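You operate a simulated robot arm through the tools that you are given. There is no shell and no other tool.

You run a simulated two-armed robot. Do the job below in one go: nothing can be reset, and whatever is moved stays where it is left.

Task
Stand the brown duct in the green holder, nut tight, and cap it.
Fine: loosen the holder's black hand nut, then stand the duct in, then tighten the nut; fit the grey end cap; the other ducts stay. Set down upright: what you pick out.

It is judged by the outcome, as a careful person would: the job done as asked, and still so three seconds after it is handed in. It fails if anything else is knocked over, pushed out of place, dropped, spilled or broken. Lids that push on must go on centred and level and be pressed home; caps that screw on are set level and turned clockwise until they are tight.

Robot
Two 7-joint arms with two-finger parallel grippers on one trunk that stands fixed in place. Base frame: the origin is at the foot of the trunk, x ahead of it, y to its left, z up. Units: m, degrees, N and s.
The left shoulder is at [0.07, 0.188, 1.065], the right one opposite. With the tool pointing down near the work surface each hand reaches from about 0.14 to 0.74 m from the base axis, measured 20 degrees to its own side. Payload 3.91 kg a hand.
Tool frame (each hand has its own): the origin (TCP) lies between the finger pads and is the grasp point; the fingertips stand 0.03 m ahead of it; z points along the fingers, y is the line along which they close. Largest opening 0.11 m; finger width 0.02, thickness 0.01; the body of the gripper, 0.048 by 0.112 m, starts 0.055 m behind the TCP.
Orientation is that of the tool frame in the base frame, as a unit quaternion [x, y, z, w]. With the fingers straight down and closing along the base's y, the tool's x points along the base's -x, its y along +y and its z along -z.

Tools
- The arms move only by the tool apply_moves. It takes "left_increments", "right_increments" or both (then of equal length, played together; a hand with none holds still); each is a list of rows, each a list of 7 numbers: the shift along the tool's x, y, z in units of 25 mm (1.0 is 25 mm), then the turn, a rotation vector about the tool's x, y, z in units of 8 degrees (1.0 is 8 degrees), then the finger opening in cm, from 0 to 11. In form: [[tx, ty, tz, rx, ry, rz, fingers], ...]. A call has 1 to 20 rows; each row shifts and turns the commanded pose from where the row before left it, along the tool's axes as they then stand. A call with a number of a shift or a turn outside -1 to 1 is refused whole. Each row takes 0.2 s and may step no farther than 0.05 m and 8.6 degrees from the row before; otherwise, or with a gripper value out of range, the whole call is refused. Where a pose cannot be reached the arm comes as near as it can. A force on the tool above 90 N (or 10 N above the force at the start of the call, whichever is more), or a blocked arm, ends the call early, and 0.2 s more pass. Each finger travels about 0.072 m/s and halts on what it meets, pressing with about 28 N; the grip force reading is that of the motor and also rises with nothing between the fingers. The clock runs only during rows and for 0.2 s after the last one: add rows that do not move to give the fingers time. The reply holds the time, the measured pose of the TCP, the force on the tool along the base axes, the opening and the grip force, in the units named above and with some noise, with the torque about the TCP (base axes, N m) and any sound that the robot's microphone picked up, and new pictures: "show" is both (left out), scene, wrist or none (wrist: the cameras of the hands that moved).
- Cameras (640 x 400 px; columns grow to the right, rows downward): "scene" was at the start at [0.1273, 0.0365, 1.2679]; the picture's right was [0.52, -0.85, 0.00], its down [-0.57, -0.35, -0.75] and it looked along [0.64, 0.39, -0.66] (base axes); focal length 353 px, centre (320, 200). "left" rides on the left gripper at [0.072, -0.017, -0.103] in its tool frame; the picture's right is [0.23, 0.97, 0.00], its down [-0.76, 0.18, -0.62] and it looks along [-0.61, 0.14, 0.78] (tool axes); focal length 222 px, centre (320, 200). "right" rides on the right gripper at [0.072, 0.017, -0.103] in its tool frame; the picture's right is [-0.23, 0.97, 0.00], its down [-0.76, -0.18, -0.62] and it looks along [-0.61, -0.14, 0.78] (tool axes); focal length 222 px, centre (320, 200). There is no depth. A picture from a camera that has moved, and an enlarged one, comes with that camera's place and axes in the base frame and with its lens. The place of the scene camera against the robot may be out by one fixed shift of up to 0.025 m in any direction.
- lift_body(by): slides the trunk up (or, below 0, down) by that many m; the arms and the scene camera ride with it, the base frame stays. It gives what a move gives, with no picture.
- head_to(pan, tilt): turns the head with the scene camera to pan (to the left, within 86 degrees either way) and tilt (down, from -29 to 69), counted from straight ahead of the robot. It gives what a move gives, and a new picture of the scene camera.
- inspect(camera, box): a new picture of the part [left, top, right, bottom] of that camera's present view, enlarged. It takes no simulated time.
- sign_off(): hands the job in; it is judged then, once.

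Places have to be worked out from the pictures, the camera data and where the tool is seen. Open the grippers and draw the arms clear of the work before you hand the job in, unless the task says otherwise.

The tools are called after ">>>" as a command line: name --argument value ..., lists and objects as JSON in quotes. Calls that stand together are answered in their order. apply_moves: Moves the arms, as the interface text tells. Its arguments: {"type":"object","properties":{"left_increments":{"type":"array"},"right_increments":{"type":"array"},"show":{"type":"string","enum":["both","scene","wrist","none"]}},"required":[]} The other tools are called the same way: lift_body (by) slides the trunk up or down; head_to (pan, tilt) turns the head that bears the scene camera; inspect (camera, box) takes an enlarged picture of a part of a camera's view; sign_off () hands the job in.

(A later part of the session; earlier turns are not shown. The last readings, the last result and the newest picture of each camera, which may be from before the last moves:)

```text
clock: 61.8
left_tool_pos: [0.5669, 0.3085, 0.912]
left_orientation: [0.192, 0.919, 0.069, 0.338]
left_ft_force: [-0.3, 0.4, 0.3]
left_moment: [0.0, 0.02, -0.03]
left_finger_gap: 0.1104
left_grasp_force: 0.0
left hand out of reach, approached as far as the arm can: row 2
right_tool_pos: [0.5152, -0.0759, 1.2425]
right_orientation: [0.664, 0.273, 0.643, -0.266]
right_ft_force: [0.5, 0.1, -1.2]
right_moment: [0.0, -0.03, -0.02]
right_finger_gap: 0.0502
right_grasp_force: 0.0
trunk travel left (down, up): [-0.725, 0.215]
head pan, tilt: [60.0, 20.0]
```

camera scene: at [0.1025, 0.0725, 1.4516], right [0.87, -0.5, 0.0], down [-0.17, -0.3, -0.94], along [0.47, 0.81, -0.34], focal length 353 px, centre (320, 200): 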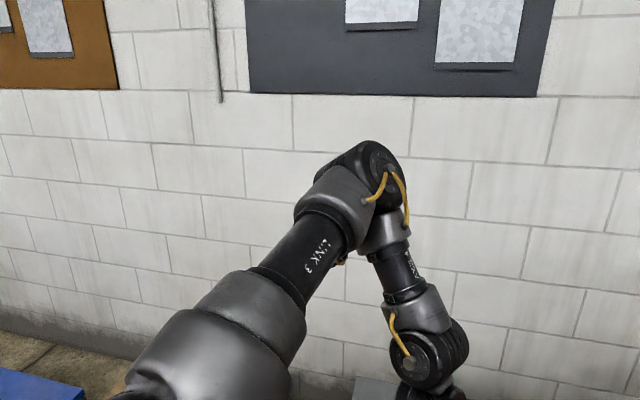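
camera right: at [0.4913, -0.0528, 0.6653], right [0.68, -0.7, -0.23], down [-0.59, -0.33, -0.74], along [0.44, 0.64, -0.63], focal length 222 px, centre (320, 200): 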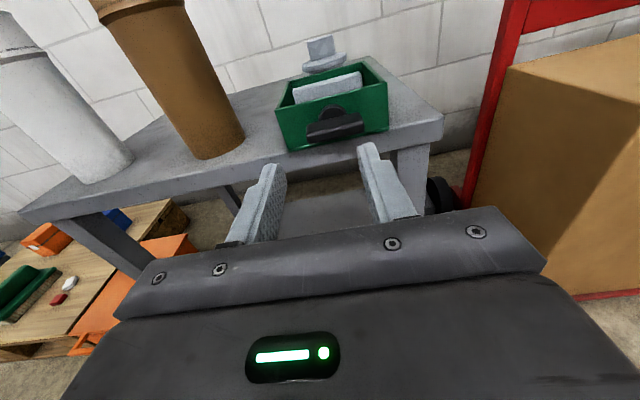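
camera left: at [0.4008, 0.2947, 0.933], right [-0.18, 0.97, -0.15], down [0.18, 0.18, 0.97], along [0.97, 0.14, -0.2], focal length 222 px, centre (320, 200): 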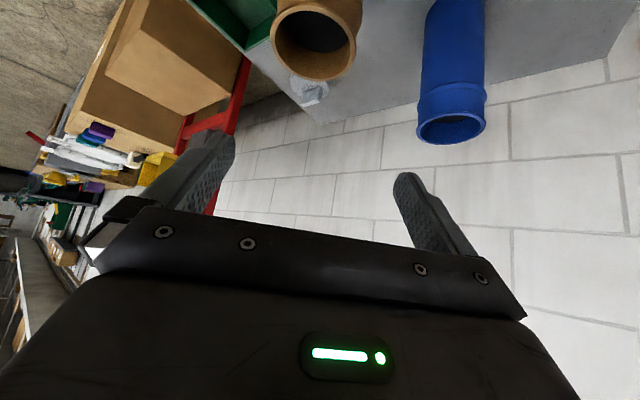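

Forward works, only the rightward (-y) direction is limited. Pointing the hand forward-right (azimuth about -35°) should free that, so I reorient the left hand that way with a 40° tilt and then step toward the duct.

>>> apply_moves --left_increments '[[0, 0, 0, 0.913, -0.18, 0.145, 11], [0, 0, 0, 0.913, -0.18, 0.145, 11], [0, 0, 0, 0.913, -0.18, 0.145, 11], [0, -0.5, 0, 0, 0, 0, 11], [0, -0.5, 0, 0, 0, 0, 11]]' --show "none"

>>> head_to --pan 35 --tilt 42

```text
clock: 63.0
left_tool_pos: [0.5515, 0.2886, 0.9138]
left_orientation: [0.283, 0.895, -0.103, 0.328]
left_ft_force: [0.8, -0.4, 0.1]
left_moment: [0.01, 0.02, 0.0]
left_finger_gap: 0.1097
left_grasp_force: 0.1
right_tool_pos: [0.5139, -0.0751, 1.2428]
right_orientation: [0.664, 0.273, 0.643, -0.266]
right_ft_force: [-0.1, 0.1, -0.6]
right_moment: [-0.02, 0.0, -0.03]
right_finger_gap: 0.0501
right_grasp_force: 0.1
trunk travel left (down, up): [-0.725, 0.215]
head pan, tilt: [60.0, 20.0]
```

```text
clock: 63.9
left_tool_pos: [0.5515, 0.2879, 0.9134]
left_orientation: [0.283, 0.896, -0.102, 0.327]
left_ft_force: [-0.2, -0.7, -0.2]
left_moment: [0.04, -0.01, 0.03]
left_finger_gap: 0.11
left_grasp_force: 0.0
right_tool_pos: [0.5136, -0.0751, 1.2431]
right_orientation: [0.663, 0.273, 0.644, -0.266]
right_ft_force: [0.6, 0.1, 0.5]
right_moment: [0.01, -0.02, -0.01]
right_finger_gap: 0.0499
right_grasp_force: 0.1
trunk travel left (down, up): [-0.725, 0.215]
head pan, tilt: [35.0, 42.0]
camera scene: at [0.1243, 0.0402, 1.4174], right [0.57, -0.82, 0.0], down [-0.55, -0.38, -0.74], along [0.61, 0.43, -0.67], focal length 353 px, centre (320, 200)
```

scene: 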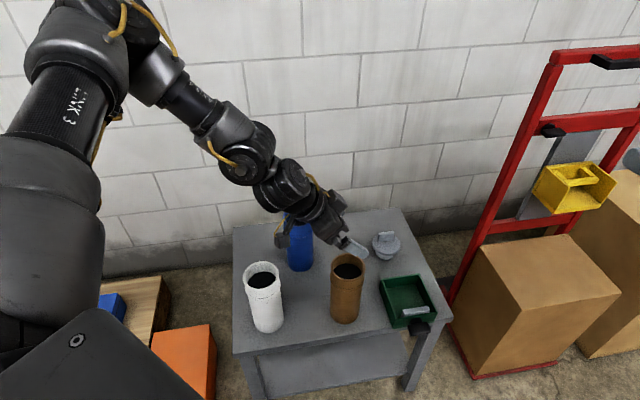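

That works without limits. I check the duct from the left wrist camera at this pose before descending.

>>> inspect --camera "left" --box '[0, 0, 640, 400]'

>>> inspect --camera "scene" --box '[230, 170, 450, 340]'

```text
1.00 times, centred on (320, 200) of left (not enlarged: the box is as wide or as high as the picture)
camera zoom: at [0.4426, 0.3445, 0.9457], right [0.42, 0.9, -0.14], down [0.25, 0.04, 0.97], along [0.87, -0.44, -0.21], focal length 222 px, centre (320, 200)
```

zoom: 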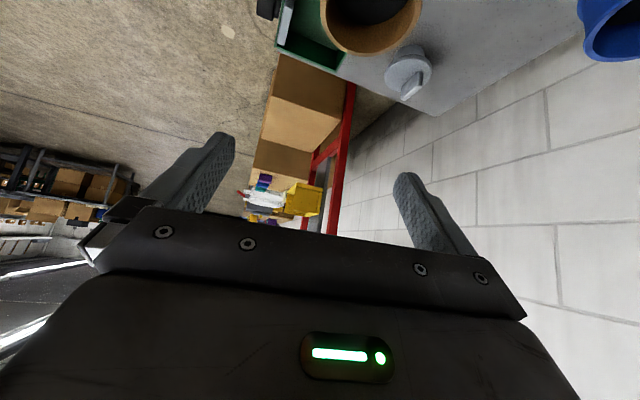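

```text
2.35 times, centred on (340, 255) of scene
camera zoom: at [0.1243, 0.0402, 1.4174], right [0.57, -0.82, 0.0], down [-0.55, -0.38, -0.74], along [0.61, 0.43, -0.67], focal length 831 px, centre (273, 71)
```

zoom: 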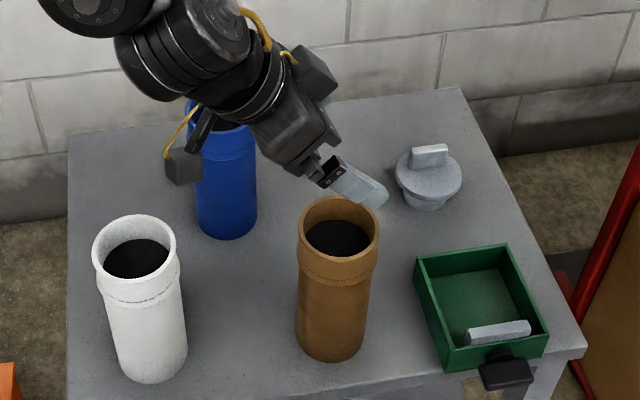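

Clearances look fine for a tilted approach. I go to a pre-grasp point 0.1 m back along the finger direction from the intended grasp (0.582, 0.291, 0.732).

>>> apply_moves --left_increments '[[0.79, 0.16, 0.426, 0, 0, 0, 11], [0.79, 0.16, 0.426, 0, 0, 0, 11], [0.79, 0.16, 0.426, 0, 0, 0, 11], [0.79, 0.16, 0.426, 0, 0, 0, 11], [0.79, 0.16, 0.426, 0, 0, 0, 11]]' --show "both"

>>> inspect --camera "scene" --box '[230, 170, 450, 340]'

```text
clock: 65.1
left_tool_pos: [0.543, 0.3002, 0.8833]
left_orientation: [0.283, 0.896, -0.103, 0.327]
left_ft_force: [0.1, 0.5, -0.3]
left_moment: [0.0, -0.01, 0.03]
left_finger_gap: 0.1101
left_grasp_force: 0.1
left hand out of reach, approached as far as the arm can: row 2, 3, 4, 5
right_tool_pos: [0.515, -0.0758, 1.2424]
right_orientation: [0.663, 0.273, 0.644, -0.266]
right_ft_force: [0.1, -0.5, -0.7]
right_moment: [-0.01, -0.02, -0.05]
right_finger_gap: 0.0502
right_grasp_force: 0.1
trunk travel left (down, up): [-0.725, 0.215]
head pan, tilt: [35.0, 42.0]
camera scene: at [0.1241, 0.04, 1.4173], right [0.57, -0.82, 0.0], down [-0.55, -0.38, -0.74], along [0.61, 0.43, -0.67], focal length 353 px, centre (320, 200)
camera left: at [0.4354, 0.3559, 0.9164], right [0.42, 0.9, -0.14], down [0.25, 0.04, 0.97], along [0.87, -0.44, -0.21], focal length 222 px, centre (320, 200)
```

scene: 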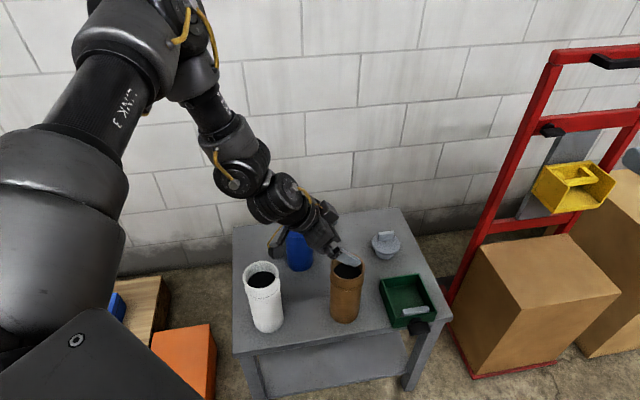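
left: 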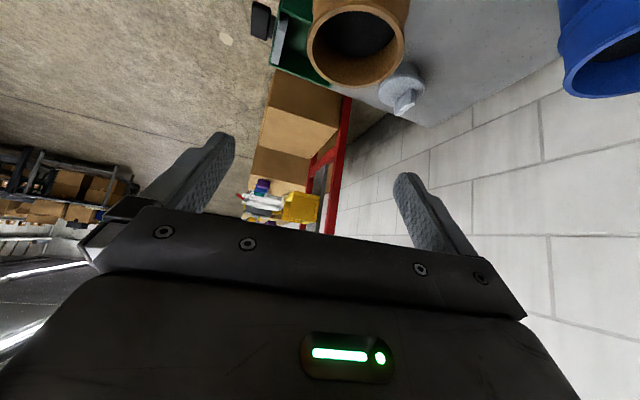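

```text
2.35 times, centred on (340, 255) of scene
camera zoom: at [0.1241, 0.04, 1.4173], right [0.57, -0.82, 0.0], down [-0.55, -0.38, -0.74], along [0.61, 0.43, -0.67], focal length 831 px, centre (273, 71)
```

zoom: 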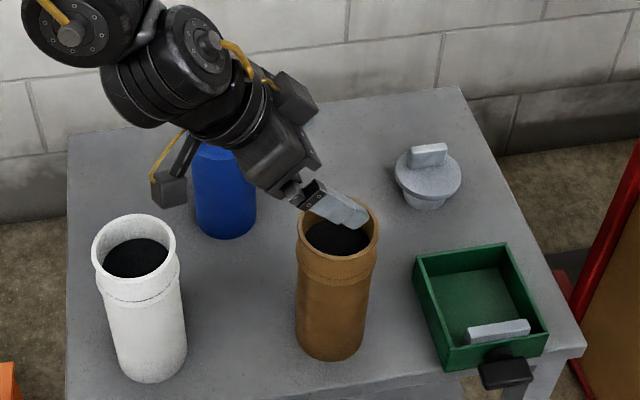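

It is stuck going down: as with the right hand, forward-tilted poses need the camera on the upper side of the hand. I roll the left hand -160° about its own axis (mirror of what freed the right arm); everything around is at least 10 cm below.

>>> apply_moves --left_increments '[[0, 0, 0, 0, 0, -1, 11], [0, 0, 0, 0, 0, -1, 11], [0, 0, 0, 0, 0, -1, 11], [0, 0, 0, 0, 0, -1, 11], [0, 0, 0, 0, 0, -1, 11], [0, 0, 0, 0, 0, -1, 11], [0, 0, 0, 0, 0, -1, 11], [0, 0, 0, 0, 0, -1, 11], [0, 0, 0, 0, 0, -1, 11], [0, 0, 0, 0, 0, -1, 11], [0, 0, 0, 0, 0, -1, 11], [0, 0, 0, 0, 0, -1, 11], [0, 0, 0, 0, 0, -1, 11], [0, 0, 0, 0, 0, -1, 11], [0, 0, 0, 0, 0, -1, 11], [0, 0, 0, 0, 0, -1, 11], [0, 0, 0, 0, 0, -1, 11], [0, 0, 0, 0, 0, -1, 11], [0, 0, 0, 0, 0, -1, 11], [0, 0, 0, 0, 0, -1, 11]]' --show "both"

```text
clock: 69.3
left_tool_pos: [0.4869, 0.3721, 0.8959]
left_orientation: [-0.384, 0.856, -0.298, 0.177]
left_ft_force: [1.3, 0.3, -0.2]
left_moment: [0.0, -0.02, 0.03]
left_finger_gap: 0.1101
left_grasp_force: 0.1
left hand out of reach, approached as far as the arm can: row 3, 9, 10, 11, 12, 13, 14, 15, 16, 17, 18, 19, 20
right_tool_pos: [0.5146, -0.0741, 1.2417]
right_orientation: [0.663, 0.273, 0.644, -0.266]
right_ft_force: [0.3, -0.8, 0.0]
right_moment: [0.0, 0.03, 0.01]
right_finger_gap: 0.0503
right_grasp_force: 0.0
trunk travel left (down, up): [-0.725, 0.215]
head pan, tilt: [35.0, 42.0]
camera scene: at [0.1243, 0.0401, 1.4173], right [0.57, -0.82, 0.0], down [-0.55, -0.38, -0.74], along [0.61, 0.43, -0.67], focal length 353 px, centre (320, 200)
camera left: at [0.3969, 0.3463, 0.9794], right [-0.68, 0.34, -0.65], down [0.06, 0.91, 0.42], along [0.73, 0.25, -0.64], focal length 222 px, centre (320, 200)
```

scene: 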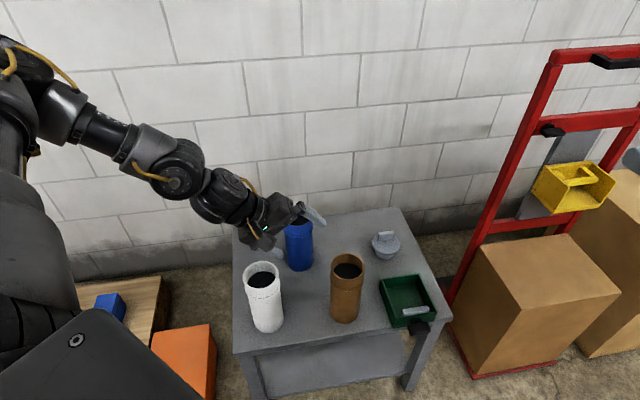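
left: 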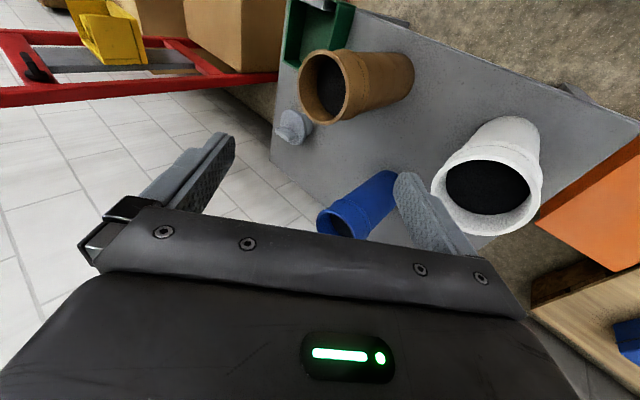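

The roll limit lies on the negative side for this arm too, so I roll the other way: +160° now, then the rest, to bring the camera on top.

>>> apply_moves --left_increments '[[0, 0, 0, 0, 0, 1, 11], [0, 0, 0, 0, 0, 1, 11], [0, 0, 0, 0, 0, 1, 11], [0, 0, 0, 0, 0, 1, 11], [0, 0, 0, 0, 0, 1, 11], [0, 0, 0, 0, 0, 1, 11], [0, 0, 0, 0, 0, 1, 11], [0, 0, 0, 0, 0, 1, 11], [0, 0, 0, 0, 0, 1, 11], [0, 0, 0, 0, 0, 1, 11], [0, 0, 0, 0, 0, 1, 11], [0, 0, 0, 0, 0, 1, 11], [0, 0, 0, 0, 0, 1, 11], [0, 0, 0, 0, 0, 1, 11], [0, 0, 0, 0, 0, 1, 11], [0, 0, 0, 0, 0, 1, 11], [0, 0, 0, 0, 0, 1, 11], [0, 0, 0, 0, 0, 1, 11], [0, 0, 0, 0, 0, 1, 11], [0, 0, 0, 0, 0, 1, 11]]' --show "scene"

```text
clock: 73.5
left_tool_pos: [0.4866, 0.3727, 0.8955]
left_orientation: [0.776, 0.527, 0.123, 0.323]
left_ft_force: [1.0, -1.2, 0.6]
left_moment: [0.01, -0.01, -0.01]
left_finger_gap: 0.1099
left_grasp_force: 0.1
right_tool_pos: [0.5141, -0.0754, 1.2422]
right_orientation: [0.664, 0.272, 0.644, -0.265]
right_ft_force: [0.8, 0.5, 0.8]
right_moment: [0.01, -0.01, -0.02]
right_finger_gap: 0.0503
right_grasp_force: 0.0
trunk travel left (down, up): [-0.725, 0.215]
head pan, tilt: [35.0, 42.0]
camera scene: at [0.1243, 0.0401, 1.4173], right [0.57, -0.82, 0.0], down [-0.55, -0.38, -0.74], along [0.61, 0.43, -0.67], focal length 353 px, centre (320, 200)
```

scene: 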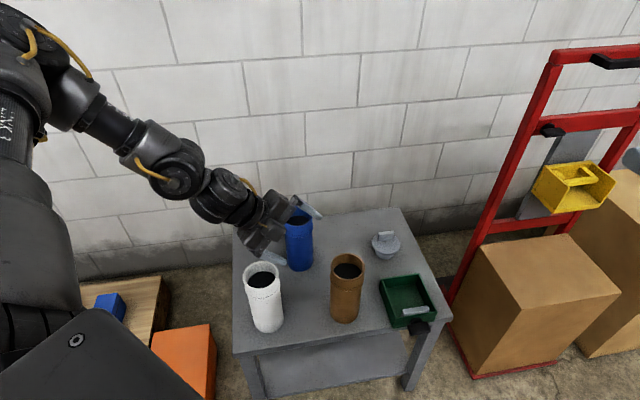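

That went freely. I roll another 104° to bring the camera fully on top.

>>> apply_moves --left_increments '[[0, 0, 0, 0, 0, 1, 11], [0, 0, 0, 0, 0, 1, 11], [0, 0, 0, 0, 0, 1, 11], [0, 0, 0, 0, 0, 1, 11], [0, 0, 0, 0, 0, 1, 11], [0, 0, 0, 0, 0, 1, 11], [0, 0, 0, 0, 0, 1, 11], [0, 0, 0, 0, 0, 1, 11], [0, 0, 0, 0, 0, 1, 11], [0, 0, 0, 0, 0, 1, 11], [0, 0, 0, 0, 0, 1, 11], [0, 0, 0, 0, 0, 1, 11], [0, 0, 0, 0, 0, 1, 11]]' --show "both"

```text
clock: 76.3
left_tool_pos: [0.4883, 0.3725, 0.8947]
left_orientation: [0.893, -0.287, 0.331, 0.101]
left_ft_force: [-0.9, 0.1, -0.5]
left_moment: [0.01, 0.02, 0.0]
left_finger_gap: 0.1098
left_grasp_force: 0.0
right_tool_pos: [0.5149, -0.0753, 1.2426]
right_orientation: [0.663, 0.273, 0.644, -0.266]
right_ft_force: [-0.6, 0.6, 0.3]
right_moment: [0.02, -0.01, -0.01]
right_finger_gap: 0.0501
right_grasp_force: 0.2
trunk travel left (down, up): [-0.725, 0.215]
head pan, tilt: [35.0, 42.0]
camera scene: at [0.1244, 0.0401, 1.4173], right [0.57, -0.82, 0.0], down [-0.55, -0.38, -0.74], along [0.61, 0.43, -0.67], focal length 353 px, centre (320, 200)
camera left: at [0.4888, 0.3924, 1.0206], right [-0.43, -0.89, 0.14], down [-0.9, 0.43, -0.02], along [-0.04, -0.14, -0.99], focal length 222 px, centre (320, 200)
```

scene: 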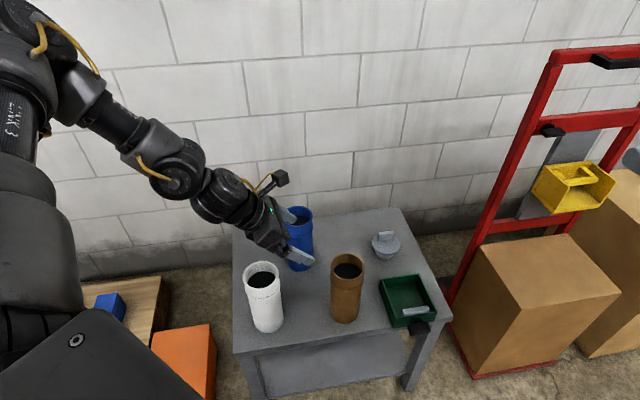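
left: 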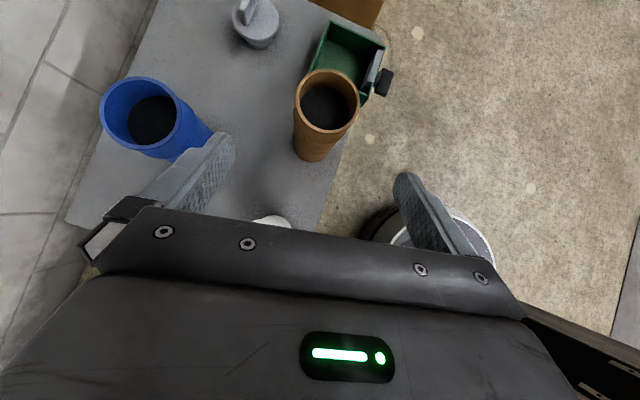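

The wrist camera now looks straight down and gives the brown rim centre at about (0.585, 0.292). I move along the finger direction to the pre-grasp point.

>>> apply_moves --left_increments '[[-0.085, 0.092, 0.838, 0, 0, 0, 11], [-0.085, 0.092, 0.838, 0, 0, 0, 11], [-0.085, 0.092, 0.838, 0, 0, 0, 11], [-0.085, 0.092, 0.838, 0, 0, 0, 11], [-0.085, 0.092, 0.838, 0, 0, 0, 11]]' --show "both"

```text
clock: 77.5
left_tool_pos: [0.5191, 0.3455, 0.8736]
left_orientation: [0.894, -0.286, 0.33, 0.101]
left_ft_force: [0.3, -1.2, 0.4]
left_moment: [0.02, 0.03, 0.0]
left_finger_gap: 0.11
left_grasp_force: 0.0
left hand out of reach, approached as far as the arm can: row 2, 3, 4, 5
right_tool_pos: [0.5146, -0.0766, 1.2432]
right_orientation: [0.664, 0.273, 0.643, -0.266]
right_ft_force: [-0.8, -1.0, -1.2]
right_moment: [-0.01, 0.0, 0.04]
right_finger_gap: 0.0503
right_grasp_force: 0.0
trunk travel left (down, up): [-0.725, 0.215]
head pan, tilt: [35.0, 42.0]
camera scene: at [0.1252, 0.0385, 1.4173], right [0.57, -0.82, 0.0], down [-0.55, -0.38, -0.74], along [0.61, 0.43, -0.67], focal length 353 px, centre (320, 200)
camera left: at [0.5194, 0.3646, 0.9986], right [-0.42, -0.89, 0.14], down [-0.9, 0.43, -0.02], along [-0.04, -0.14, -0.99], focal length 222 px, centre (320, 200)
```

scene: 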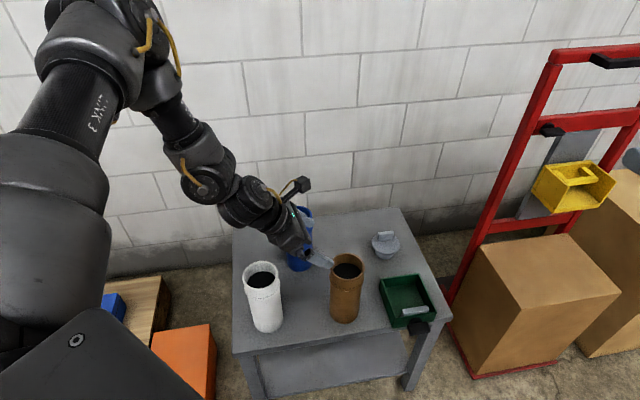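
left: 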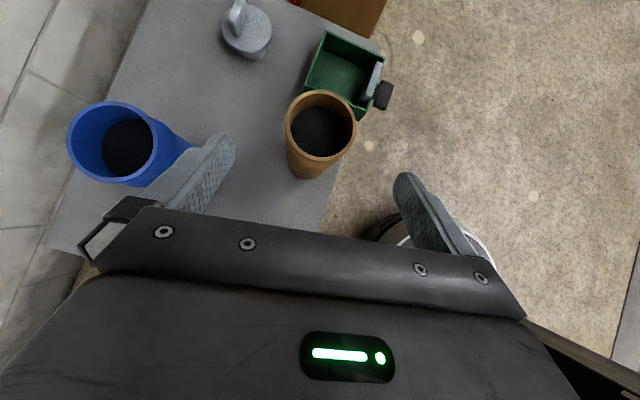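

The elbow climbs and hits a limit with the shoulder this high. I will use a lower shoulder instead: raise the left hand 0.25 m with the arm, then lower the trunk 0.35 m.

>>> apply_moves --left_increments '[[0.649, -0.01, -0.76, 0, 0, 0, 11], [0.649, -0.01, -0.76, 0, 0, 0, 11], [0.649, -0.01, -0.76, 0, 0, 0, 11], [0.649, -0.01, -0.76, 0, 0, 0, 11], [0.649, -0.01, -0.76, 0, 0, 0, 11], [0.649, -0.01, -0.76, 0, 0, 0, 11], [0.649, -0.01, -0.76, 0, 0, 0, 11], [0.649, -0.01, -0.76, 0, 0, 0, 11], [0.649, -0.01, -0.76, 0, 0, 0, 11], [0.649, -0.01, -0.76, 0, 0, 0, 11]]' --show "scene"

```text
clock: 79.7
left_tool_pos: [0.5186, 0.3446, 1.1242]
left_orientation: [0.894, -0.286, 0.331, 0.101]
left_ft_force: [-0.5, -0.5, 0.0]
left_moment: [0.02, -0.01, -0.02]
left_finger_gap: 0.1099
left_grasp_force: 0.2
right_tool_pos: [0.5129, -0.0758, 1.2434]
right_orientation: [0.664, 0.272, 0.644, -0.266]
right_ft_force: [-1.1, 0.0, 0.4]
right_moment: [-0.05, 0.0, 0.0]
right_finger_gap: 0.05
right_grasp_force: 0.0
trunk travel left (down, up): [-0.725, 0.215]
head pan, tilt: [35.0, 42.0]
camera scene: at [0.1236, 0.0394, 1.4174], right [0.57, -0.82, 0.0], down [-0.55, -0.38, -0.74], along [0.61, 0.43, -0.67], focal length 353 px, centre (320, 200)
```

scene: 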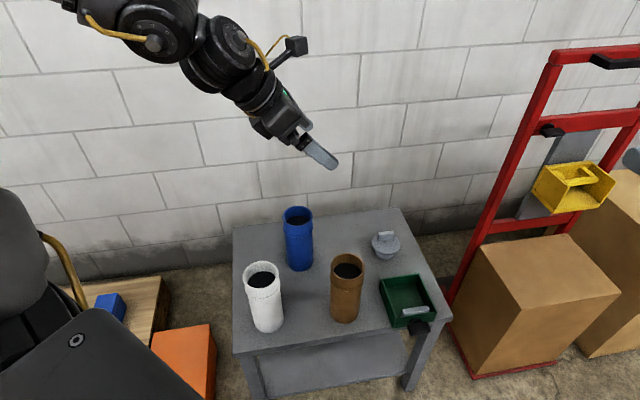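

The rise worked cleanly. Before lowering the trunk, I rehearse the motion in free air at this shoulder-relative height: over the duct position and then over the holder position.

>>> apply_moves --left_increments '[[0.637, 0.05, 0.544, 0, 0, 0, 11], [0.637, 0.05, 0.544, 0, 0, 0, 11], [0.637, 0.05, 0.544, 0, 0, 0, 11], [0.637, 0.05, 0.544, 0, 0, 0, 11], [0.748, 0.149, 0.637, 0, 0, 0, 11], [0.748, 0.149, 0.637, 0, 0, 0, 11], [0.748, 0.149, 0.637, 0, 0, 0, 11], [0.748, 0.149, 0.637, 0, 0, 0, 11], [0.748, 0.149, 0.637, 0, 0, 0, 11], [0.748, 0.149, 0.637, 0, 0, 0, 11], [0.748, 0.149, 0.637, 0, 0, 0, 11]]' --show "scene"

```text
clock: 82.1
left_tool_pos: [0.6952, 0.1853, 1.1251]
left_orientation: [0.893, -0.287, 0.331, 0.104]
left_ft_force: [-0.5, -0.7, 0.6]
left_moment: [0.02, 0.01, 0.02]
left_finger_gap: 0.1102
left_grasp_force: 0.1
left hand out of reach, approached as far as the arm can: row 11
right_tool_pos: [0.5147, -0.0752, 1.2431]
right_orientation: [0.664, 0.273, 0.644, -0.266]
right_ft_force: [-0.6, -0.2, 0.0]
right_moment: [0.02, -0.02, 0.01]
right_finger_gap: 0.0502
right_grasp_force: 0.0
trunk travel left (down, up): [-0.725, 0.215]
head pan, tilt: [35.0, 42.0]
camera scene: at [0.1244, 0.0403, 1.4173], right [0.57, -0.82, 0.0], down [-0.55, -0.38, -0.74], along [0.61, 0.43, -0.67], focal length 353 px, centre (320, 200)
```

scene: 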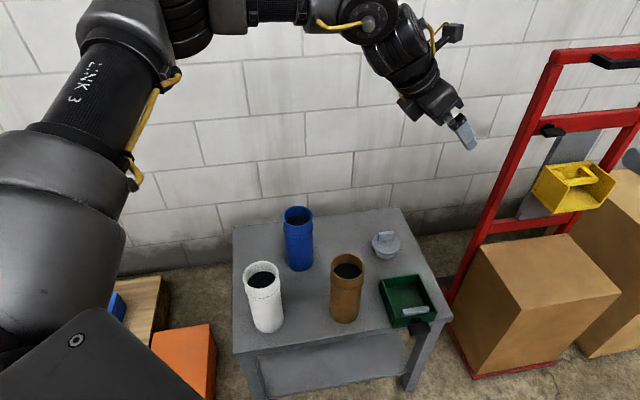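

The duct position is reachable and the holder position nearly (2 cm short). I test whether being a bit higher relative to the shoulder gives the last bit.

>>> apply_moves --left_increments '[[0.649, -0.01, -0.76, 0, 0, 0, 11], [0.649, -0.01, -0.76, 0, 0, 0, 11], [0.748, 0.149, 0.637, 0, 0, 0, 11], [0.748, 0.149, 0.637, 0, 0, 0, 11]]' --show "none"

```text
clock: 83.1
left_tool_pos: [0.6952, 0.1863, 1.1738]
left_orientation: [0.892, -0.286, 0.333, 0.103]
left_ft_force: [-0.3, 0.1, 0.1]
left_moment: [0.0, 0.0, 0.04]
left_finger_gap: 0.1101
left_grasp_force: 0.1
left hand out of reach, approached as far as the arm can: row 3, 4
right_tool_pos: [0.5142, -0.0759, 1.2435]
right_orientation: [0.664, 0.273, 0.644, -0.266]
right_ft_force: [-0.4, 1.2, 0.0]
right_moment: [0.02, 0.01, 0.02]
right_finger_gap: 0.0501
right_grasp_force: 0.1
trunk travel left (down, up): [-0.725, 0.215]
head pan, tilt: [35.0, 42.0]
```

I test the two directions separately: first +x by 20 mm, then -y by 20 mm.

>>> apply_moves --left_increments '[[0.493, -0.463, 0.426, 0, 0, 0, 11]]' --show "none"

>>> apply_moves --left_increments '[[0.357, 0.651, 0.296, 0, 0, 0, 11]]' --show "none"

```text
clock: 83.5
left_tool_pos: [0.6931, 0.1867, 1.1739]
left_orientation: [0.893, -0.287, 0.332, 0.104]
left_ft_force: [0.6, 0.4, -0.1]
left_moment: [-0.02, -0.01, 0.01]
left_finger_gap: 0.1103
left_grasp_force: 0.0
left hand out of reach, approached as far as the arm can: row 1
right_tool_pos: [0.5137, -0.0749, 1.2432]
right_orientation: [0.664, 0.272, 0.644, -0.265]
right_ft_force: [0.5, -0.3, -0.5]
right_moment: [0.0, 0.01, 0.0]
right_finger_gap: 0.0503
right_grasp_force: 0.1
trunk travel left (down, up): [-0.725, 0.215]
head pan, tilt: [35.0, 42.0]
```

```text
clock: 83.9
left_tool_pos: [0.694, 0.1866, 1.1735]
left_orientation: [0.892, -0.286, 0.333, 0.104]
left_ft_force: [-0.3, 0.7, -0.9]
left_moment: [0.0, -0.02, -0.03]
left_finger_gap: 0.11
left_grasp_force: 0.0
left hand out of reach, approached as far as the arm can: row 1
right_tool_pos: [0.5138, -0.0752, 1.2429]
right_orientation: [0.664, 0.273, 0.644, -0.266]
right_ft_force: [0.4, 0.0, -0.1]
right_moment: [-0.04, -0.01, 0.01]
right_finger_gap: 0.0499
right_grasp_force: 0.1
trunk travel left (down, up): [-0.725, 0.215]
head pan, tilt: [35.0, 42.0]
```

Both are blocked at this hand azimuth. I turn the hand 15° further to the right (about the vertical) and retry the forward step.

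>>> apply_moves --left_increments '[[0, 0, 0, -0.608, 0.009, 0.712, 11], [0, 0, 0, -0.608, 0.009, 0.712, 11]]' --show "none"

>>> apply_moves --left_increments '[[0.5, 0, 0.5, 0, 0, 0, 11]]' --show "scene"

```text
clock: 84.5
left_tool_pos: [0.6962, 0.1877, 1.1725]
left_orientation: [0.848, -0.401, 0.314, 0.145]
left_ft_force: [-0.4, -0.3, -0.5]
left_moment: [0.03, 0.01, -0.02]
left_finger_gap: 0.1101
left_grasp_force: 0.1
right_tool_pos: [0.5135, -0.074, 1.243]
right_orientation: [0.664, 0.273, 0.643, -0.266]
right_ft_force: [0.9, 0.5, -0.5]
right_moment: [0.0, -0.01, 0.0]
right_finger_gap: 0.0502
right_grasp_force: 0.0
trunk travel left (down, up): [-0.725, 0.215]
head pan, tilt: [35.0, 42.0]
```

```text
clock: 84.9
left_tool_pos: [0.6939, 0.1861, 1.1736]
left_orientation: [0.849, -0.399, 0.316, 0.145]
left_ft_force: [-0.7, -0.3, 0.1]
left_moment: [-0.01, 0.02, -0.02]
left_finger_gap: 0.11
left_grasp_force: 0.1
left hand out of reach, approached as far as the arm can: row 1
right_tool_pos: [0.513, -0.0757, 1.2442]
right_orientation: [0.664, 0.273, 0.644, -0.266]
right_ft_force: [0.2, -0.3, -0.1]
right_moment: [0.02, -0.02, -0.03]
right_finger_gap: 0.0502
right_grasp_force: 0.1
trunk travel left (down, up): [-0.725, 0.215]
head pan, tilt: [35.0, 42.0]
camera scene: at [0.1242, 0.04, 1.4173], right [0.57, -0.82, 0.0], down [-0.55, -0.38, -0.74], along [0.61, 0.43, -0.67], focal length 353 px, centre (320, 200)
```

scene: 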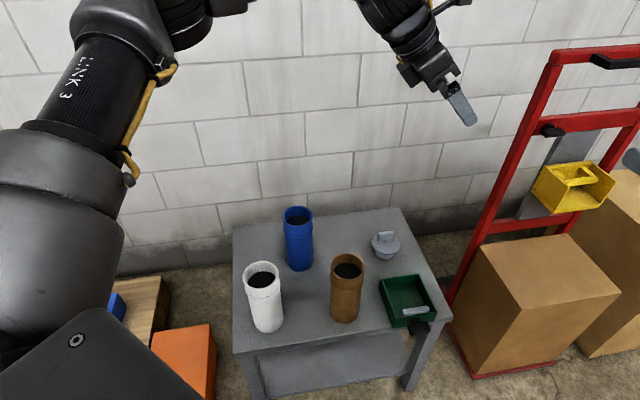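

The stop position is the same for both azimuths. I try the opposite: turn the hand back to point more straight ahead (about -10°) and retry forward.

>>> apply_moves --left_increments '[[0, 0, 0, 0.649, -0.01, -0.76, 11], [0, 0, 0, 0.649, -0.01, -0.76, 11], [0, 0, 0, 0.649, -0.01, -0.76, 11], [0, 0, 0, 0.649, -0.01, -0.76, 11], [0, 0, 0, 0.649, -0.01, -0.76, 11]]' --show "none"

>>> apply_moves --left_increments '[[0.5, 0.3, 0.5, 0, 0, 0, 11], [0.5, 0.3, 0.5, 0, 0, 0, 11]]' --show "none"

```text
clock: 86.1
left_tool_pos: [0.689, 0.1942, 1.1731]
left_orientation: [0.913, -0.215, 0.338, 0.077]
left_ft_force: [-0.7, -0.8, -0.3]
left_moment: [0.04, 0.01, -0.01]
left_finger_gap: 0.1099
left_grasp_force: 0.1
left hand out of reach, approached as far as the arm can: row 3, 4, 5
right_tool_pos: [0.5139, -0.0751, 1.2423]
right_orientation: [0.664, 0.273, 0.644, -0.266]
right_ft_force: [0.0, -0.8, -0.8]
right_moment: [0.02, -0.01, -0.04]
right_finger_gap: 0.05
right_grasp_force: 0.0
trunk travel left (down, up): [-0.725, 0.215]
head pan, tilt: [35.0, 42.0]
```

```text
clock: 86.7
left_tool_pos: [0.6889, 0.1941, 1.1732]
left_orientation: [0.913, -0.215, 0.337, 0.077]
left_ft_force: [0.0, -0.9, -0.2]
left_moment: [-0.01, 0.0, -0.01]
left_finger_gap: 0.1099
left_grasp_force: 0.0
left hand out of reach, approached as far as the arm can: row 1, 2
right_tool_pos: [0.5141, -0.0751, 1.2429]
right_orientation: [0.664, 0.272, 0.645, -0.265]
right_ft_force: [-0.1, 0.2, -0.4]
right_moment: [0.0, 0.0, -0.02]
right_finger_gap: 0.0502
right_grasp_force: 0.1
trunk travel left (down, up): [-0.725, 0.215]
head pan, tilt: [35.0, 42.0]
```

More level pointing was comfortable for the right arm, so I tilt the left hand up by 24° (toward level), turn it back to about -35° azimuth, and retry the forward step.

>>> apply_moves --left_increments '[[0, 0, 0, 0, 1, 0, 11], [0, 0, 0, 0, 1, 0, 11], [0, 0, 0, 0, 1, 0, 11]]' --show "none"

>>> apply_moves --left_increments '[[0.2, 0.3, 0.8, 0, 0, 0, 11], [0.2, 0.3, 0.8, 0, 0, 0, 11]]' --show "scene"

```text
clock: 87.5
left_tool_pos: [0.6883, 0.1944, 1.1727]
left_orientation: [0.823, -0.194, 0.521, 0.119]
left_ft_force: [-0.9, 0.3, -0.2]
left_moment: [0.01, 0.04, 0.0]
left_finger_gap: 0.1101
left_grasp_force: 0.0
right_tool_pos: [0.5135, -0.0745, 1.2429]
right_orientation: [0.664, 0.272, 0.644, -0.265]
right_ft_force: [-0.1, -0.5, -0.5]
right_moment: [-0.01, 0.0, -0.05]
right_finger_gap: 0.0501
right_grasp_force: 0.1
trunk travel left (down, up): [-0.725, 0.215]
head pan, tilt: [35.0, 42.0]
```

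```text
clock: 88.1
left_tool_pos: [0.7207, 0.1614, 1.1649]
left_orientation: [0.823, -0.195, 0.52, 0.12]
left_ft_force: [0.0, 0.8, -0.6]
left_moment: [0.0, 0.0, 0.0]
left_finger_gap: 0.1099
left_grasp_force: 0.1
right_tool_pos: [0.5151, -0.0767, 1.2424]
right_orientation: [0.663, 0.273, 0.644, -0.267]
right_ft_force: [0.1, 0.1, 0.1]
right_moment: [0.0, 0.0, -0.01]
right_finger_gap: 0.0502
right_grasp_force: 0.0
trunk travel left (down, up): [-0.725, 0.215]
head pan, tilt: [35.0, 42.0]
camera scene: at [0.1252, 0.0386, 1.4173], right [0.57, -0.82, 0.0], down [-0.55, -0.38, -0.74], along [0.61, 0.43, -0.67], focal length 353 px, centre (320, 200)
```

scene: 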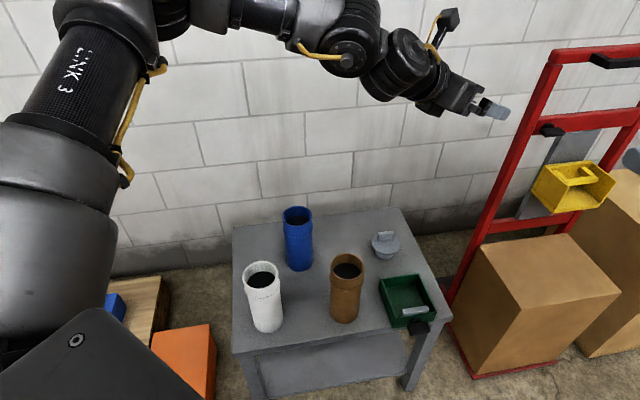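

With the hand at about 64° tilt the left arm reaches the holder position. However, the left wrist would then pass very close to the white duct, while the right arm (level, coming from the front-right) has free space all the way, so I will use the right arm for the duct too. First I pull the left hand back out of the way.

>>> apply_moves --left_increments '[[-0.364, -0.321, -0.957, 0, 0, 0, 11], [-0.364, -0.321, -0.957, 0, 0, 0, 11], [-0.364, -0.321, -0.957, 0, 0, 0, 11], [-0.364, -0.321, -0.957, 0, 0, 0, 11], [-0.364, -0.321, -0.957, 0, 0, 0, 11], [-0.364, -0.321, -0.957, 0, 0, 0, 11], [-0.364, -0.321, -0.957, 0, 0, 0, 11], [-0.364, -0.321, -0.957, 0, 0, 0, 11], [-0.364, -0.321, -0.957, 0, 0, 0, 11], [-0.364, -0.321, -0.957, 0, 0, 0, 11], [-0.364, -0.321, -0.957, 0, 0, 0, 11], [-0.364, -0.321, -0.957, 0, 0, 0, 11], [-0.364, -0.321, -0.957, 0, 0, 0, 11], [-0.364, -0.321, -0.957, 0, 0, 0, 11]]' --show "scene"

```text
clock: 91.1
left_tool_pos: [0.445, 0.4211, 1.1944]
left_orientation: [0.822, -0.196, 0.521, 0.12]
left_ft_force: [0.2, 0.2, 0.0]
left_moment: [-0.02, -0.02, 0.01]
left_finger_gap: 0.1102
left_grasp_force: 0.1
right_tool_pos: [0.5117, -0.0772, 1.2435]
right_orientation: [0.663, 0.273, 0.645, -0.266]
right_ft_force: [-0.2, 0.1, 0.0]
right_moment: [0.01, 0.0, 0.0]
right_finger_gap: 0.0502
right_grasp_force: 0.0
trunk travel left (down, up): [-0.725, 0.215]
head pan, tilt: [35.0, 42.0]
camera scene: at [0.1213, 0.0383, 1.4176], right [0.57, -0.82, 0.0], down [-0.55, -0.38, -0.74], along [0.61, 0.43, -0.67], focal length 353 px, centre (320, 200)
```

scene: 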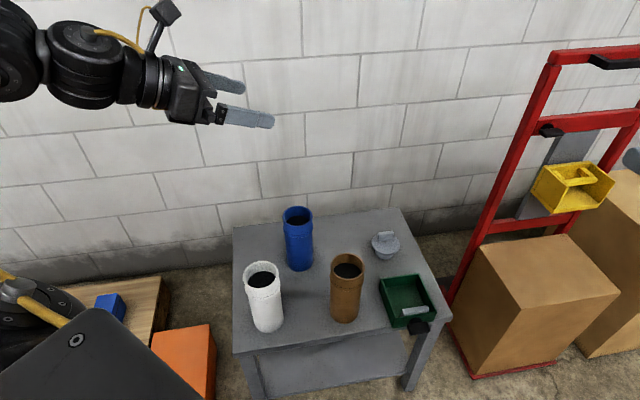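

The right arm rehearses in free air at the same shoulder-relative height: first above the duct's position.

>>> apply_moves --right_increments '[[0.021, -0.529, 0.779, 0, 0, 0, 11], [0.021, -0.529, 0.779, 0, 0, 0, 11], [0.021, -0.529, 0.779, 0, 0, 0, 11], [0.021, -0.529, 0.779, 0, 0, 0, 11], [0.021, -0.529, 0.779, 0, 0, 0, 11], [0.021, -0.529, 0.779, 0, 0, 0, 11], [0.021, -0.529, 0.779, 0, 0, 0, 11], [0.021, -0.529, 0.779, 0, 0, 0, 11], [0.021, -0.529, 0.779, 0, 0, 0, 11], [0.021, -0.529, 0.779, 0, 0, 0, 11], [0.021, -0.529, 0.779, 0, 0, 0, 11], [0.021, -0.529, 0.779, 0, 0, 0, 11], [0.021, -0.529, 0.779, 0, 0, 0, 11], [0.021, -0.529, 0.779, 0, 0, 0, 11], [0.021, -0.529, 0.779, 0, 0, 0, 11], [0.021, -0.529, 0.779, 0, 0, 0, 11]]' --show "scene"

```text
clock: 94.5
left_tool_pos: [0.4486, 0.4245, 1.1939]
left_orientation: [0.823, -0.194, 0.52, 0.12]
left_ft_force: [0.6, 0.4, 0.3]
left_moment: [0.0, 0.0, -0.02]
left_finger_gap: 0.11
left_grasp_force: 0.1
right_tool_pos: [0.5853, 0.2965, 1.2418]
right_orientation: [0.664, 0.274, 0.643, -0.266]
right_ft_force: [-0.1, 0.6, 0.7]
right_moment: [0.01, 0.02, 0.01]
right_finger_gap: 0.1099
right_grasp_force: 0.2
trunk travel left (down, up): [-0.725, 0.215]
head pan, tilt: [35.0, 42.0]
camera scene: at [0.124, 0.0421, 1.4173], right [0.57, -0.82, 0.0], down [-0.55, -0.38, -0.74], along [0.61, 0.43, -0.67], focal length 353 px, centre (320, 200)
```

scene: 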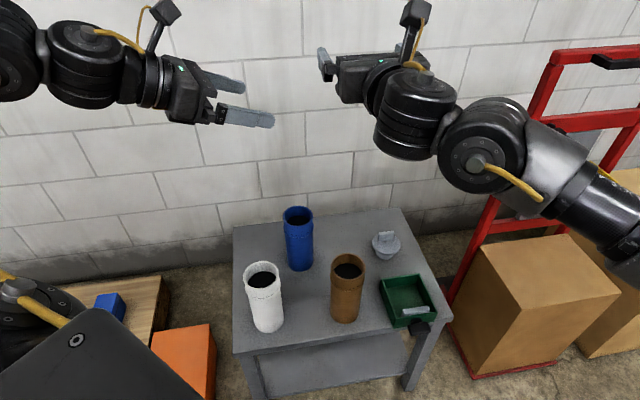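

Reachable. Now the sideways move to the holder's position, still in free air.

>>> apply_moves --right_increments '[[0, 0.884, 0, 0, 0, 0, 11], [0, 0.884, 0, 0, 0, 0, 11], [0, 0.884, 0, 0, 0, 0, 11], [0, 0.884, 0, 0, 0, 0, 11], [0, 0.884, 0, 0, 0, 0, 11], [0, 0.884, 0, 0, 0, 0, 11], [0, 0.884, 0, 0, 0, 0, 11], [0, 0.884, 0, 0, 0, 0, 11]]' --show "none"

```text
clock: 96.3
left_tool_pos: [0.4482, 0.4215, 1.194]
left_orientation: [0.823, -0.194, 0.521, 0.119]
left_ft_force: [-0.5, -0.2, -0.5]
left_moment: [-0.03, 0.02, 0.02]
left_finger_gap: 0.1101
left_grasp_force: 0.1
right_tool_pos: [0.7112, 0.1678, 1.2419]
right_orientation: [0.664, 0.273, 0.644, -0.265]
right_ft_force: [0.1, 0.2, 0.2]
right_moment: [-0.02, 0.0, -0.02]
right_finger_gap: 0.11
right_grasp_force: 0.0
trunk travel left (down, up): [-0.725, 0.215]
head pan, tilt: [35.0, 42.0]
```

Both positions are reachable with the right arm. I now bring the right hand to the pre-grasp line in front of the duct and raise the left hand to a parking spot, ahead of lowering the trunk.

>>> apply_moves --left_increments '[[0.6625, -0.006, -0.935, 0, 0, 0, 11], [0.6625, -0.006, -0.935, 0, 0, 0, 11], [0.6625, -0.006, -0.935, 0, 0, 0, 11], [0.6625, -0.006, -0.935, 0, 0, 0, 11], [0.6625, -0.006, -0.935, 0, 0, 0, 11], [0.6625, -0.006, -0.935, 0, 0, 0, 11], [0.6625, -0.006, -0.935, 0, 0, 0, 11], [0.6625, -0.006, -0.935, 0, 0, 0, 11]]' --right_increments '[[0, -0.886, -0.615, 0, 0, 0, 11], [0, -0.886, -0.615, 0, 0, 0, 11], [0, -0.886, -0.615, 0, 0, 0, 11], [0, -0.886, -0.615, 0, 0, 0, 11], [0, -0.886, -0.615, 0, 0, 0, 11], [0, -0.886, -0.615, 0, 0, 0, 11], [0, -0.886, -0.615, 0, 0, 0, 11], [0, -0.886, -0.615, 0, 0, 0, 11]]' --show "scene"

```text
clock: 98.1
left_tool_pos: [0.3437, 0.4716, 1.3954]
left_orientation: [0.822, -0.195, 0.521, 0.121]
left_ft_force: [0.1, -0.6, 0.2]
left_moment: [-0.02, -0.02, 0.01]
left_finger_gap: 0.1099
left_grasp_force: 0.0
right_tool_pos: [0.4974, 0.2079, 1.2438]
right_orientation: [0.664, 0.273, 0.644, -0.265]
right_ft_force: [0.2, 0.1, 0.1]
right_moment: [-0.03, 0.01, -0.02]
right_finger_gap: 0.11
right_grasp_force: 0.1
trunk travel left (down, up): [-0.725, 0.215]
head pan, tilt: [35.0, 42.0]
camera scene: at [0.1228, 0.0405, 1.4174], right [0.57, -0.82, 0.0], down [-0.55, -0.38, -0.74], along [0.61, 0.43, -0.67], focal length 353 px, centre (320, 200)
```

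scene: 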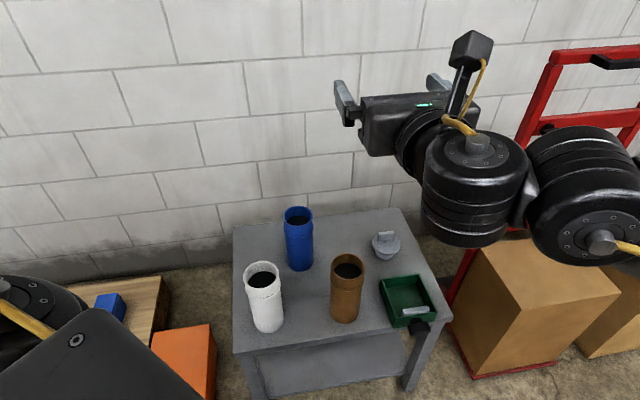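

Clear to lower: right hand ends at about z 0.68 in front of the duct, left hand at about 0.83 beside the white duct, above its top.

>>> lift_body --by -0.4

>>> head_to --pan 35 --tilt 35

```text
clock: 102.0
left_tool_pos: [0.3452, 0.471, 0.9939]
left_orientation: [0.823, -0.196, 0.52, 0.12]
left_ft_force: [0.0, 0.6, 0.3]
left_moment: [0.0, -0.01, 0.0]
left_finger_gap: 0.11
left_grasp_force: 0.0
right_tool_pos: [0.4982, 0.2079, 0.8444]
right_orientation: [0.664, 0.272, 0.644, -0.265]
right_ft_force: [-0.3, -0.2, -0.8]
right_moment: [-0.02, 0.0, 0.0]
right_finger_gap: 0.1099
right_grasp_force: 0.1
trunk travel left (down, up): [-0.325, 0.615]
head pan, tilt: [35.0, 42.0]
```

```text
clock: 102.6
left_tool_pos: [0.3456, 0.4722, 0.9951]
left_orientation: [0.823, -0.195, 0.52, 0.12]
left_ft_force: [-0.2, -0.6, 0.1]
left_moment: [0.0, -0.02, 0.02]
left_finger_gap: 0.11
left_grasp_force: 0.2
right_tool_pos: [0.4986, 0.2076, 0.8439]
right_orientation: [0.664, 0.273, 0.643, -0.266]
right_ft_force: [0.0, 0.8, -0.3]
right_moment: [-0.02, 0.03, 0.0]
right_finger_gap: 0.1099
right_grasp_force: 0.1
trunk travel left (down, up): [-0.325, 0.615]
head pan, tilt: [35.0, 35.0]
camera scene: at [0.1278, 0.0428, 1.0278], right [0.57, -0.82, 0.0], down [-0.47, -0.33, -0.82], along [0.67, 0.47, -0.57], focal length 353 px, centre (320, 200)
```

scene: 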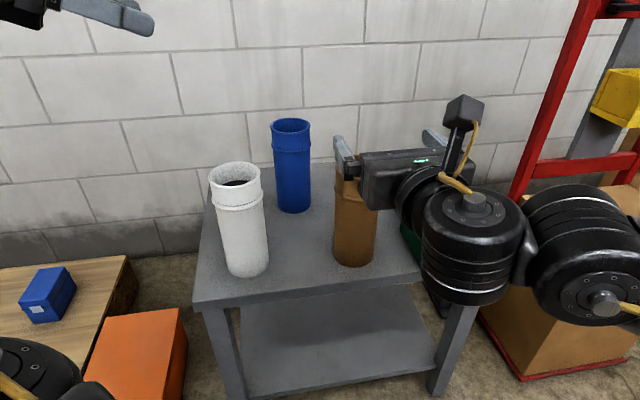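

All clear; I lower the remaining 0.165 m and look through the right wrist camera.

>>> lift_body --by -0.165

>>> inspect --camera "right" --box '[0, 0, 640, 400]'

>>> inspect --camera "scene" --box '[0, 0, 640, 400]'

```text
clock: 104.5
left_tool_pos: [0.3456, 0.4712, 0.8295]
left_orientation: [0.823, -0.194, 0.52, 0.119]
left_ft_force: [-0.3, -0.7, -0.1]
left_moment: [0.0, 0.0, 0.03]
left_finger_gap: 0.1097
left_grasp_force: 0.0
right_tool_pos: [0.5006, 0.2074, 0.6803]
right_orientation: [0.664, 0.272, 0.644, -0.265]
right_ft_force: [-0.2, 0.5, -0.3]
right_moment: [0.0, 0.01, 0.0]
right_finger_gap: 0.1099
right_grasp_force: 0.0
trunk travel left (down, up): [-0.16, 0.78]
head pan, tilt: [35.0, 35.0]
```

```text
1.00 times, centred on (320, 200) of right (not enlarged: the box is as wide or as high as the picture)
camera zoom: at [0.4403, 0.1249, 0.7554], right [0.68, -0.7, -0.23], down [-0.58, -0.33, -0.74], along [0.44, 0.64, -0.63], focal length 222 px, centre (320, 200)
```

zoom: 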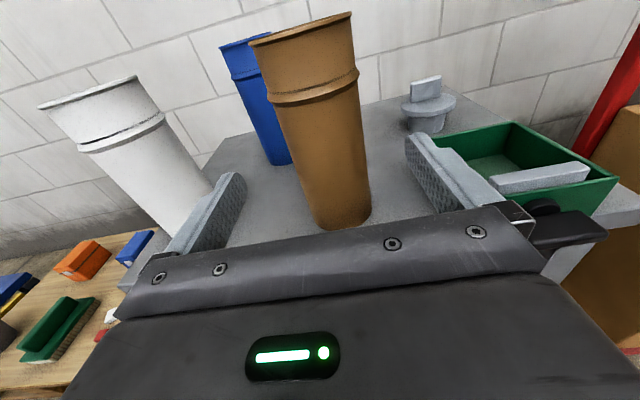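

```text
1.00 times, centred on (320, 200) of scene (not enlarged: the box is as wide or as high as the picture)
camera zoom: at [0.1278, 0.0427, 0.8629], right [0.57, -0.82, 0.0], down [-0.47, -0.33, -0.82], along [0.67, 0.47, -0.57], focal length 353 px, centre (320, 200)
```

zoom: 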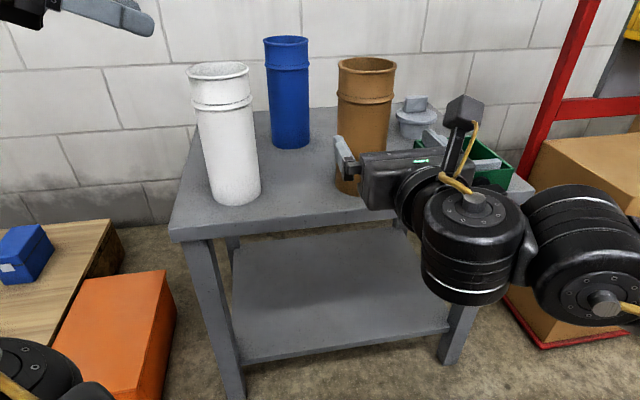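

The duct's axis lies about 0.113 m ahead of the right TCP and centred within 2 mm. I advance 0.111 m so that the fingers straddle the body just below its ring.

>>> apply_moves --right_increments '[[-0.04, 0, 0.888, 0, 0, 0, 11], [-0.04, 0, 0.888, 0, 0, 0, 11], [0, 0, 0.888, 0, 0, 0, 11], [0, 0, 0.888, 0, 0, 0, 11], [0, 0, 0.888, 0, 0, 0, 11]]' --show "both"

```text
clock: 105.7
left_tool_pos: [0.3448, 0.4715, 0.8278]
left_orientation: [0.823, -0.194, 0.52, 0.12]
left_ft_force: [-1.0, -0.5, 0.0]
left_moment: [-0.02, -0.03, 0.02]
left_finger_gap: 0.1099
left_grasp_force: 0.0
right_tool_pos: [0.5784, 0.285, 0.6743]
right_orientation: [0.664, 0.272, 0.644, -0.265]
right_ft_force: [0.5, -0.2, 0.0]
right_moment: [-0.04, -0.03, 0.01]
right_finger_gap: 0.1102
right_grasp_force: 0.0
trunk travel left (down, up): [-0.16, 0.78]
head pan, tilt: [35.0, 35.0]
camera scene: at [0.1279, 0.0429, 0.8628], right [0.57, -0.82, 0.0], down [-0.47, -0.33, -0.82], along [0.67, 0.47, -0.57], focal length 353 px, centre (320, 200)
camera right: at [0.5202, 0.2023, 0.7503], right [0.68, -0.7, -0.23], down [-0.58, -0.33, -0.74], along [0.44, 0.64, -0.63], focal length 222 px, centre (320, 200)
```

scene: 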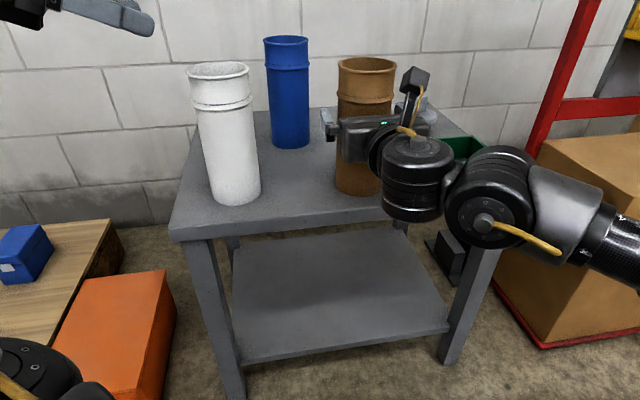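
right: 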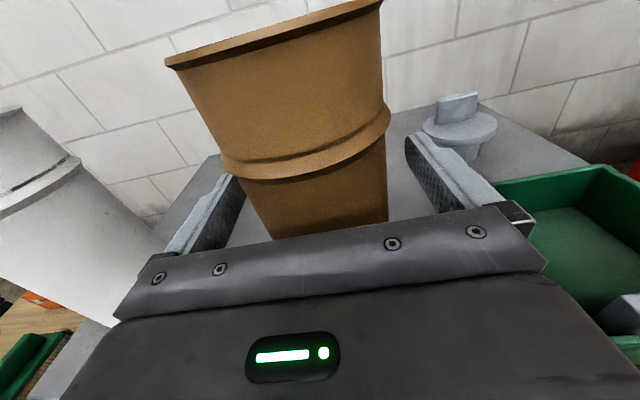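

The fingers straddle the body below the ring with room on both sides. I close the gripper.

>>> apply_moves --right_increments '[[0, 0, 0, 0, 0, 0, 9.5], [0, 0, 0, 0, 0, 0, 8.5], [0, 0, 0, 0, 0, 0, 7.5], [0, 0, 0, 0, 0, 0, 6.5], [0, 0, 0, 0, 0, 0, 6], [0, 0, 0, 0, 0, 0, 6], [0, 0, 0, 0, 0, 0, 6]]' --show "both"

```text
clock: 107.3
left_tool_pos: [0.3444, 0.4722, 0.8295]
left_orientation: [0.823, -0.194, 0.52, 0.12]
left_ft_force: [0.1, -0.9, 0.1]
left_moment: [0.0, 0.01, -0.01]
left_finger_gap: 0.1098
left_grasp_force: 0.0
right_tool_pos: [0.5782, 0.2857, 0.675]
right_orientation: [0.663, 0.273, 0.644, -0.266]
right_ft_force: [-0.2, 1.3, 0.9]
right_moment: [0.01, 0.02, 0.02]
right_finger_gap: 0.0792
right_grasp_force: 28.5
trunk travel left (down, up): [-0.16, 0.78]
head pan, tilt: [35.0, 35.0]
camera scene: at [0.1277, 0.0429, 0.8628], right [0.57, -0.82, 0.0], down [-0.47, -0.33, -0.82], along [0.67, 0.47, -0.57], focal length 353 px, centre (320, 200)
camera right: at [0.5196, 0.2023, 0.7503], right [0.68, -0.7, -0.23], down [-0.58, -0.33, -0.74], along [0.44, 0.64, -0.63], focal length 222 px, centre (320, 200)
```

scene: 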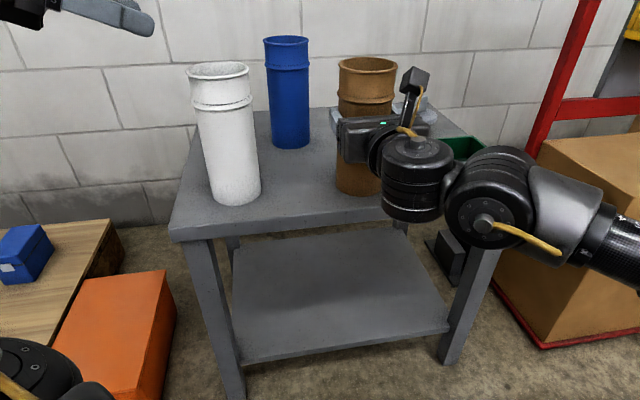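
right: 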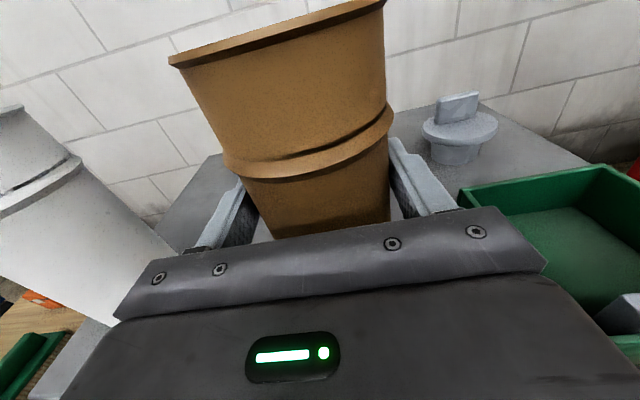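

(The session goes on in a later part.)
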